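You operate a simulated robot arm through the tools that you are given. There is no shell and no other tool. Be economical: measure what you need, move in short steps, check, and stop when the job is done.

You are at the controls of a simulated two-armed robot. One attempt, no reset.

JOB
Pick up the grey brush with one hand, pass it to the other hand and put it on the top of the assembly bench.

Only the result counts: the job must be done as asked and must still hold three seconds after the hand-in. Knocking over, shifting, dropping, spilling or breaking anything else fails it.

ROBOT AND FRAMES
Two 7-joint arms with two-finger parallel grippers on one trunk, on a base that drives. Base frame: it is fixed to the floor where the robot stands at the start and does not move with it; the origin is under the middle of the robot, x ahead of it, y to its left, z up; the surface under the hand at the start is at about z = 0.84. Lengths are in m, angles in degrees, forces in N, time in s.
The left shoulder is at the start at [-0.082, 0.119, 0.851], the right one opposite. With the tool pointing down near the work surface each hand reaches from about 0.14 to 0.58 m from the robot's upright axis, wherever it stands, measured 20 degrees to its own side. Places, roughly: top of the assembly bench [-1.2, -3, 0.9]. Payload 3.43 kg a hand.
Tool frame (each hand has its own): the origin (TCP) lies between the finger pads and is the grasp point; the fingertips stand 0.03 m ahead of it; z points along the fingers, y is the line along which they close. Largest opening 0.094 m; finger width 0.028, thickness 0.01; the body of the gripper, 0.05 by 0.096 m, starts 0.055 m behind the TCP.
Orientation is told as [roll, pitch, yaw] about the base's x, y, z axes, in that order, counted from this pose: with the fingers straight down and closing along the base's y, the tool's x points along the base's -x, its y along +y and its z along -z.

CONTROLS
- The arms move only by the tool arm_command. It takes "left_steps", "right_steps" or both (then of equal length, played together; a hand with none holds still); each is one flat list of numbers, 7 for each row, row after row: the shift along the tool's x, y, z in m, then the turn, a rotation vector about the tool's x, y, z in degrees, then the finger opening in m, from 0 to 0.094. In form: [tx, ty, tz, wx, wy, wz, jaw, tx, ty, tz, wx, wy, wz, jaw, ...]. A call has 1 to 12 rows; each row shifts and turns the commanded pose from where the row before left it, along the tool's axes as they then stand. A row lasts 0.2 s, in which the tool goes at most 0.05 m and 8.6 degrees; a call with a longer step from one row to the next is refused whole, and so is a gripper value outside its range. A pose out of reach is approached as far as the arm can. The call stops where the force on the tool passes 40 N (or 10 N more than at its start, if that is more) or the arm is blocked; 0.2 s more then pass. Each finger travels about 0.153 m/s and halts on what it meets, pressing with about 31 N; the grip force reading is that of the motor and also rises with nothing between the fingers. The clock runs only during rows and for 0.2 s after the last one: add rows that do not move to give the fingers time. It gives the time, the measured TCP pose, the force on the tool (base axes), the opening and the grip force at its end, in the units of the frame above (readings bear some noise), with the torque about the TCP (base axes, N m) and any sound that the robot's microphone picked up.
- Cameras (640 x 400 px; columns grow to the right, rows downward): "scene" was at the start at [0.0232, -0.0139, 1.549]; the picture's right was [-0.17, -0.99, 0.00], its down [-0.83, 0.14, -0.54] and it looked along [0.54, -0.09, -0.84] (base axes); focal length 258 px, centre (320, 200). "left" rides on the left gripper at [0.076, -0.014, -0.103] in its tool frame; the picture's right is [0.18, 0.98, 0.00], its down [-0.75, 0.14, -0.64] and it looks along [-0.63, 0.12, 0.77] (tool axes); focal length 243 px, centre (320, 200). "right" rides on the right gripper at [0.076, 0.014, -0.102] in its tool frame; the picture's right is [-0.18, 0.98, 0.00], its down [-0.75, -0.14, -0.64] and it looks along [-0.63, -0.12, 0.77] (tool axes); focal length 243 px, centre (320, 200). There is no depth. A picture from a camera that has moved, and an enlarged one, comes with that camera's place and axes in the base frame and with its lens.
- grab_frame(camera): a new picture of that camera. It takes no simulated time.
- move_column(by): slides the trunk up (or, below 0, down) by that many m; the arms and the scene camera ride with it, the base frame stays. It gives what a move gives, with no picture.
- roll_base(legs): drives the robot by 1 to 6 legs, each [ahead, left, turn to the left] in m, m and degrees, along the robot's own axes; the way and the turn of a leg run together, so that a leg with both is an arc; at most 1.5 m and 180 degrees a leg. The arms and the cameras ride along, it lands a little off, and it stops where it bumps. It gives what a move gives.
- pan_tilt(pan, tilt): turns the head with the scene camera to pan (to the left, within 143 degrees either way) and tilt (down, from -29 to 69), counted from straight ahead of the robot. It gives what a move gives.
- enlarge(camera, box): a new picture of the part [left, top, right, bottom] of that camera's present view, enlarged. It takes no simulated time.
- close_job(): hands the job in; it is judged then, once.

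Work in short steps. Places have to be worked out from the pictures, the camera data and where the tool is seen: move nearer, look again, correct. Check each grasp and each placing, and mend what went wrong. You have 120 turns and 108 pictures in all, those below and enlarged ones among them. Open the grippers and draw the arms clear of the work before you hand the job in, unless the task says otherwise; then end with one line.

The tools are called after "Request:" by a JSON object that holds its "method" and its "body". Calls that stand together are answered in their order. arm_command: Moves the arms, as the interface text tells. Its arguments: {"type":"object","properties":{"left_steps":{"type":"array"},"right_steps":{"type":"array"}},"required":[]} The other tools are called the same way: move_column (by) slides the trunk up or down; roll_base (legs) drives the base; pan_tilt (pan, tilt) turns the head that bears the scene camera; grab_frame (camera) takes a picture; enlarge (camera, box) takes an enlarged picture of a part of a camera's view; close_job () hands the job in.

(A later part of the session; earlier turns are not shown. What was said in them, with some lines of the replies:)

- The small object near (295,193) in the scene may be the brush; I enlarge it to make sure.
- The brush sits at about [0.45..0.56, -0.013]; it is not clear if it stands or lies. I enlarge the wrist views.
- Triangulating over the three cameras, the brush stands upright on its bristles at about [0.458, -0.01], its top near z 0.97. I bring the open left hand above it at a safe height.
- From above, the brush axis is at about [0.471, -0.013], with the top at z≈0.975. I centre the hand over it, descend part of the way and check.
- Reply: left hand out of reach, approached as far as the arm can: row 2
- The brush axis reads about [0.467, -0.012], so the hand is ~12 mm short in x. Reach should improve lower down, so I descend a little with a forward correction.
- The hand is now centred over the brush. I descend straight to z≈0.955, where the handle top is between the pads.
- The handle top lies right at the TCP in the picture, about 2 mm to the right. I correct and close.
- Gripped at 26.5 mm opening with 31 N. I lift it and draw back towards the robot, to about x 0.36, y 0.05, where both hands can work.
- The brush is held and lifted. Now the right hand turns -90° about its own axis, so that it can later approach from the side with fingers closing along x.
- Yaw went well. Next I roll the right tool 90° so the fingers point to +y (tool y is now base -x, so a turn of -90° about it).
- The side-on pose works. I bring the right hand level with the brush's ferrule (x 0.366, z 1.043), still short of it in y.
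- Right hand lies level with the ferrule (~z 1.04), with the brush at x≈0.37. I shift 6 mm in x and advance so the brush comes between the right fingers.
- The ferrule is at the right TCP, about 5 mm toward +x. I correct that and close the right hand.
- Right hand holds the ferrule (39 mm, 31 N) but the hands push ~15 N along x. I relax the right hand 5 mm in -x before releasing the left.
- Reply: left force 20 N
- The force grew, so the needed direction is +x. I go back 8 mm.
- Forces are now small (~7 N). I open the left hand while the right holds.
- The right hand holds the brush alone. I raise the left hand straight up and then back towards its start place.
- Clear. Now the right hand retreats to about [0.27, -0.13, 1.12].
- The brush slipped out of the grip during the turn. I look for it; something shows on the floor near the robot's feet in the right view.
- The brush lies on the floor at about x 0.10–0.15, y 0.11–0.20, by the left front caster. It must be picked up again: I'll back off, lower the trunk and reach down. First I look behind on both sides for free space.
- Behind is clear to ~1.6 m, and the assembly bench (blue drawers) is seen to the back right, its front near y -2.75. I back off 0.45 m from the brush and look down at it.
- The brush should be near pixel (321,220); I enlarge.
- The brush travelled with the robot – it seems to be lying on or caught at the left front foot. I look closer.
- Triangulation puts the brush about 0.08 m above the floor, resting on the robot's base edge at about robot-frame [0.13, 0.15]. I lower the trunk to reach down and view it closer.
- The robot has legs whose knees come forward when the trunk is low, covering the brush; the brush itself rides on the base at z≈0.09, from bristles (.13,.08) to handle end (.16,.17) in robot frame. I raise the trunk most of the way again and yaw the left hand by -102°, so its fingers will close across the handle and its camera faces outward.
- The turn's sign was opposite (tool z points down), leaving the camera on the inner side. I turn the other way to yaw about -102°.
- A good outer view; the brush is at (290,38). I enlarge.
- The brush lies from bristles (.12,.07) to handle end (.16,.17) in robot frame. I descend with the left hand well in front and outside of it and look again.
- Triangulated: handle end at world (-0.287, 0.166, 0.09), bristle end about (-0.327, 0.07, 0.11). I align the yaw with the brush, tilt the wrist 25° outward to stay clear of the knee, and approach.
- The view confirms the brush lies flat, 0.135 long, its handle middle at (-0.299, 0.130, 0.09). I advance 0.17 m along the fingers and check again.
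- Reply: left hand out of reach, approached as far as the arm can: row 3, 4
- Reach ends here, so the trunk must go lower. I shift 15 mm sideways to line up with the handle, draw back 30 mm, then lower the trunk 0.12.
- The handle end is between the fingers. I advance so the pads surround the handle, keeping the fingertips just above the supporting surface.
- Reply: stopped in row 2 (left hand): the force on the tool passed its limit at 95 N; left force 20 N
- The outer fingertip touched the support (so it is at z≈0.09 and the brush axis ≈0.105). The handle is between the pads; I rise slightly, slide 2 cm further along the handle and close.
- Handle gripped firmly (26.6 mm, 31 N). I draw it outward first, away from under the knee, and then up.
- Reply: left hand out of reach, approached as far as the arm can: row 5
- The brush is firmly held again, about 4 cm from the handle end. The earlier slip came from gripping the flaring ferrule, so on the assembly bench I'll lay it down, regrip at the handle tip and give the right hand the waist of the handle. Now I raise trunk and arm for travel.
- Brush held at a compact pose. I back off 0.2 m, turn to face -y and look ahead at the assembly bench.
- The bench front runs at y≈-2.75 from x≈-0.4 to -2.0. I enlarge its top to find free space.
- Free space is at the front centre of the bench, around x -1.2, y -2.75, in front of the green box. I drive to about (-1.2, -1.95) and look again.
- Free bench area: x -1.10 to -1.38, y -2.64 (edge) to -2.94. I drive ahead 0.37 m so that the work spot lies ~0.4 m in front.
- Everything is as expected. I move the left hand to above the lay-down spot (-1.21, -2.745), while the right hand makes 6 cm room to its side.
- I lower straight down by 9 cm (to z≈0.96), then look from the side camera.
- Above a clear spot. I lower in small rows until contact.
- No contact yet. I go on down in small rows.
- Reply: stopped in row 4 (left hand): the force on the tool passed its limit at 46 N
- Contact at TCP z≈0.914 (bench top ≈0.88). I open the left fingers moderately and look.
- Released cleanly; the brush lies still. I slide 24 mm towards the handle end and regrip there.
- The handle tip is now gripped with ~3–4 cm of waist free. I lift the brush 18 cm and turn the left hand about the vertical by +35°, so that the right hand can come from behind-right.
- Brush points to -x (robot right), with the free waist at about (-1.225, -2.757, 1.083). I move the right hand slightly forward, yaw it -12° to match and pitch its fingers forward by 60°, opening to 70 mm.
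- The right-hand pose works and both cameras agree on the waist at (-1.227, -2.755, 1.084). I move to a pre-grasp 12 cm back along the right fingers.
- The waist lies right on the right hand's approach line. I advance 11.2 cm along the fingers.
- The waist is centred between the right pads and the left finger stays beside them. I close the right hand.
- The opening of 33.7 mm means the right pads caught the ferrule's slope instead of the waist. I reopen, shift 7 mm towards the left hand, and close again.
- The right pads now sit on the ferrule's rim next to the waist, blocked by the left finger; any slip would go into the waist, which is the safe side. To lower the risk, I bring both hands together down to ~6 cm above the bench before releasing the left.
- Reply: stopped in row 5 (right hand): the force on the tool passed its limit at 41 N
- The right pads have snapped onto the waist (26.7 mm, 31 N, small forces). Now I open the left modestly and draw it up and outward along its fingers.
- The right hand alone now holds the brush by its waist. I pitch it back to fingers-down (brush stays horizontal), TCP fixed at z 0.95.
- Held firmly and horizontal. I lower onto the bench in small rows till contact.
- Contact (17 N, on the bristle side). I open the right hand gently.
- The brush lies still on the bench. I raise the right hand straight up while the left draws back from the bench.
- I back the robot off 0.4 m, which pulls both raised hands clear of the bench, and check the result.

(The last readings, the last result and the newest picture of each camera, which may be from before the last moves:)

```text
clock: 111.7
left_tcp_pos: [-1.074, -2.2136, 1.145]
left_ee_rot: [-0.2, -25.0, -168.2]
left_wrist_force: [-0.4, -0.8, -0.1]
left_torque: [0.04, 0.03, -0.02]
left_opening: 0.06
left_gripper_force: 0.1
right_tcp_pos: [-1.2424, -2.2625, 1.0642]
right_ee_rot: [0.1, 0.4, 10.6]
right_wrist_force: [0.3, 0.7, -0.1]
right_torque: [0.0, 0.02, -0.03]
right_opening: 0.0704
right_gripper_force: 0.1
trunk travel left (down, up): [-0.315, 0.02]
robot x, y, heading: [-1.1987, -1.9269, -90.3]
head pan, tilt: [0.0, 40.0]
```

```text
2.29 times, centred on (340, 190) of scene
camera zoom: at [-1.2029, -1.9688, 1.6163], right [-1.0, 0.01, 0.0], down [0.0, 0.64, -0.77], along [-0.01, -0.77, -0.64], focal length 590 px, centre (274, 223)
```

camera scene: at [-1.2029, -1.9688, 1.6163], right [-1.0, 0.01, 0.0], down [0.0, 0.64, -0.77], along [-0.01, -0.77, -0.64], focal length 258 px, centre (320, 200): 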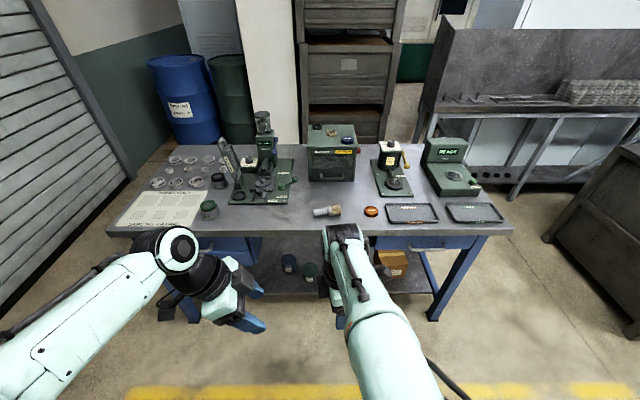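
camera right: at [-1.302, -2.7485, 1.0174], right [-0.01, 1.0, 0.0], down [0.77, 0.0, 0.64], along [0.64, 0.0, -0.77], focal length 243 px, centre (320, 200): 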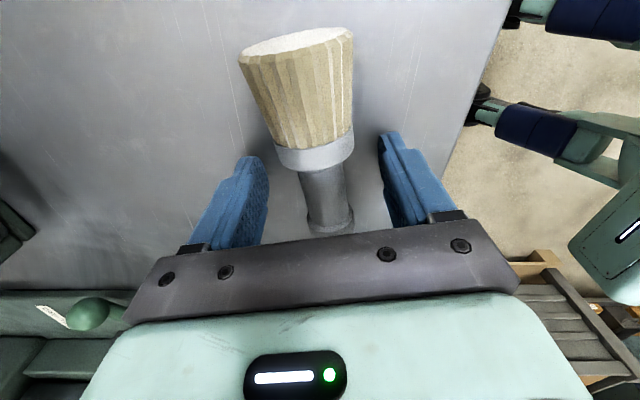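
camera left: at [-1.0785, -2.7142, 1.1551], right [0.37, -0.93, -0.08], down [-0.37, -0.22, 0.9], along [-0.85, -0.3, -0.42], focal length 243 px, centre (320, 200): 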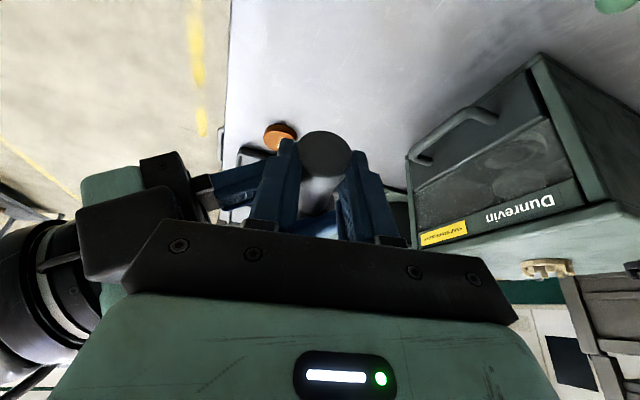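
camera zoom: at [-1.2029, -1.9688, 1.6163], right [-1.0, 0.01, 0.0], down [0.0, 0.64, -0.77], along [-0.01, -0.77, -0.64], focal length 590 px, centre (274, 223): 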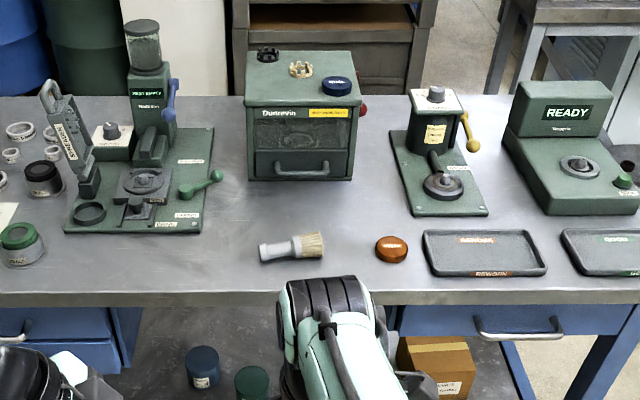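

The brush is lying at rest on the assembly bench top. Everything else there is where it was, and both hands are open and clear, so I hand in.

Request:
{"method": "close_job", "body": {}}

```text
The job is handed in.
```

The grey brush was passed from the left hand to the right and now lies on the assembly bench top. The right hand dropped it once after a first pass; I picked it up again and repeated the pass before placing it. Nothing else on the bench appears moved.
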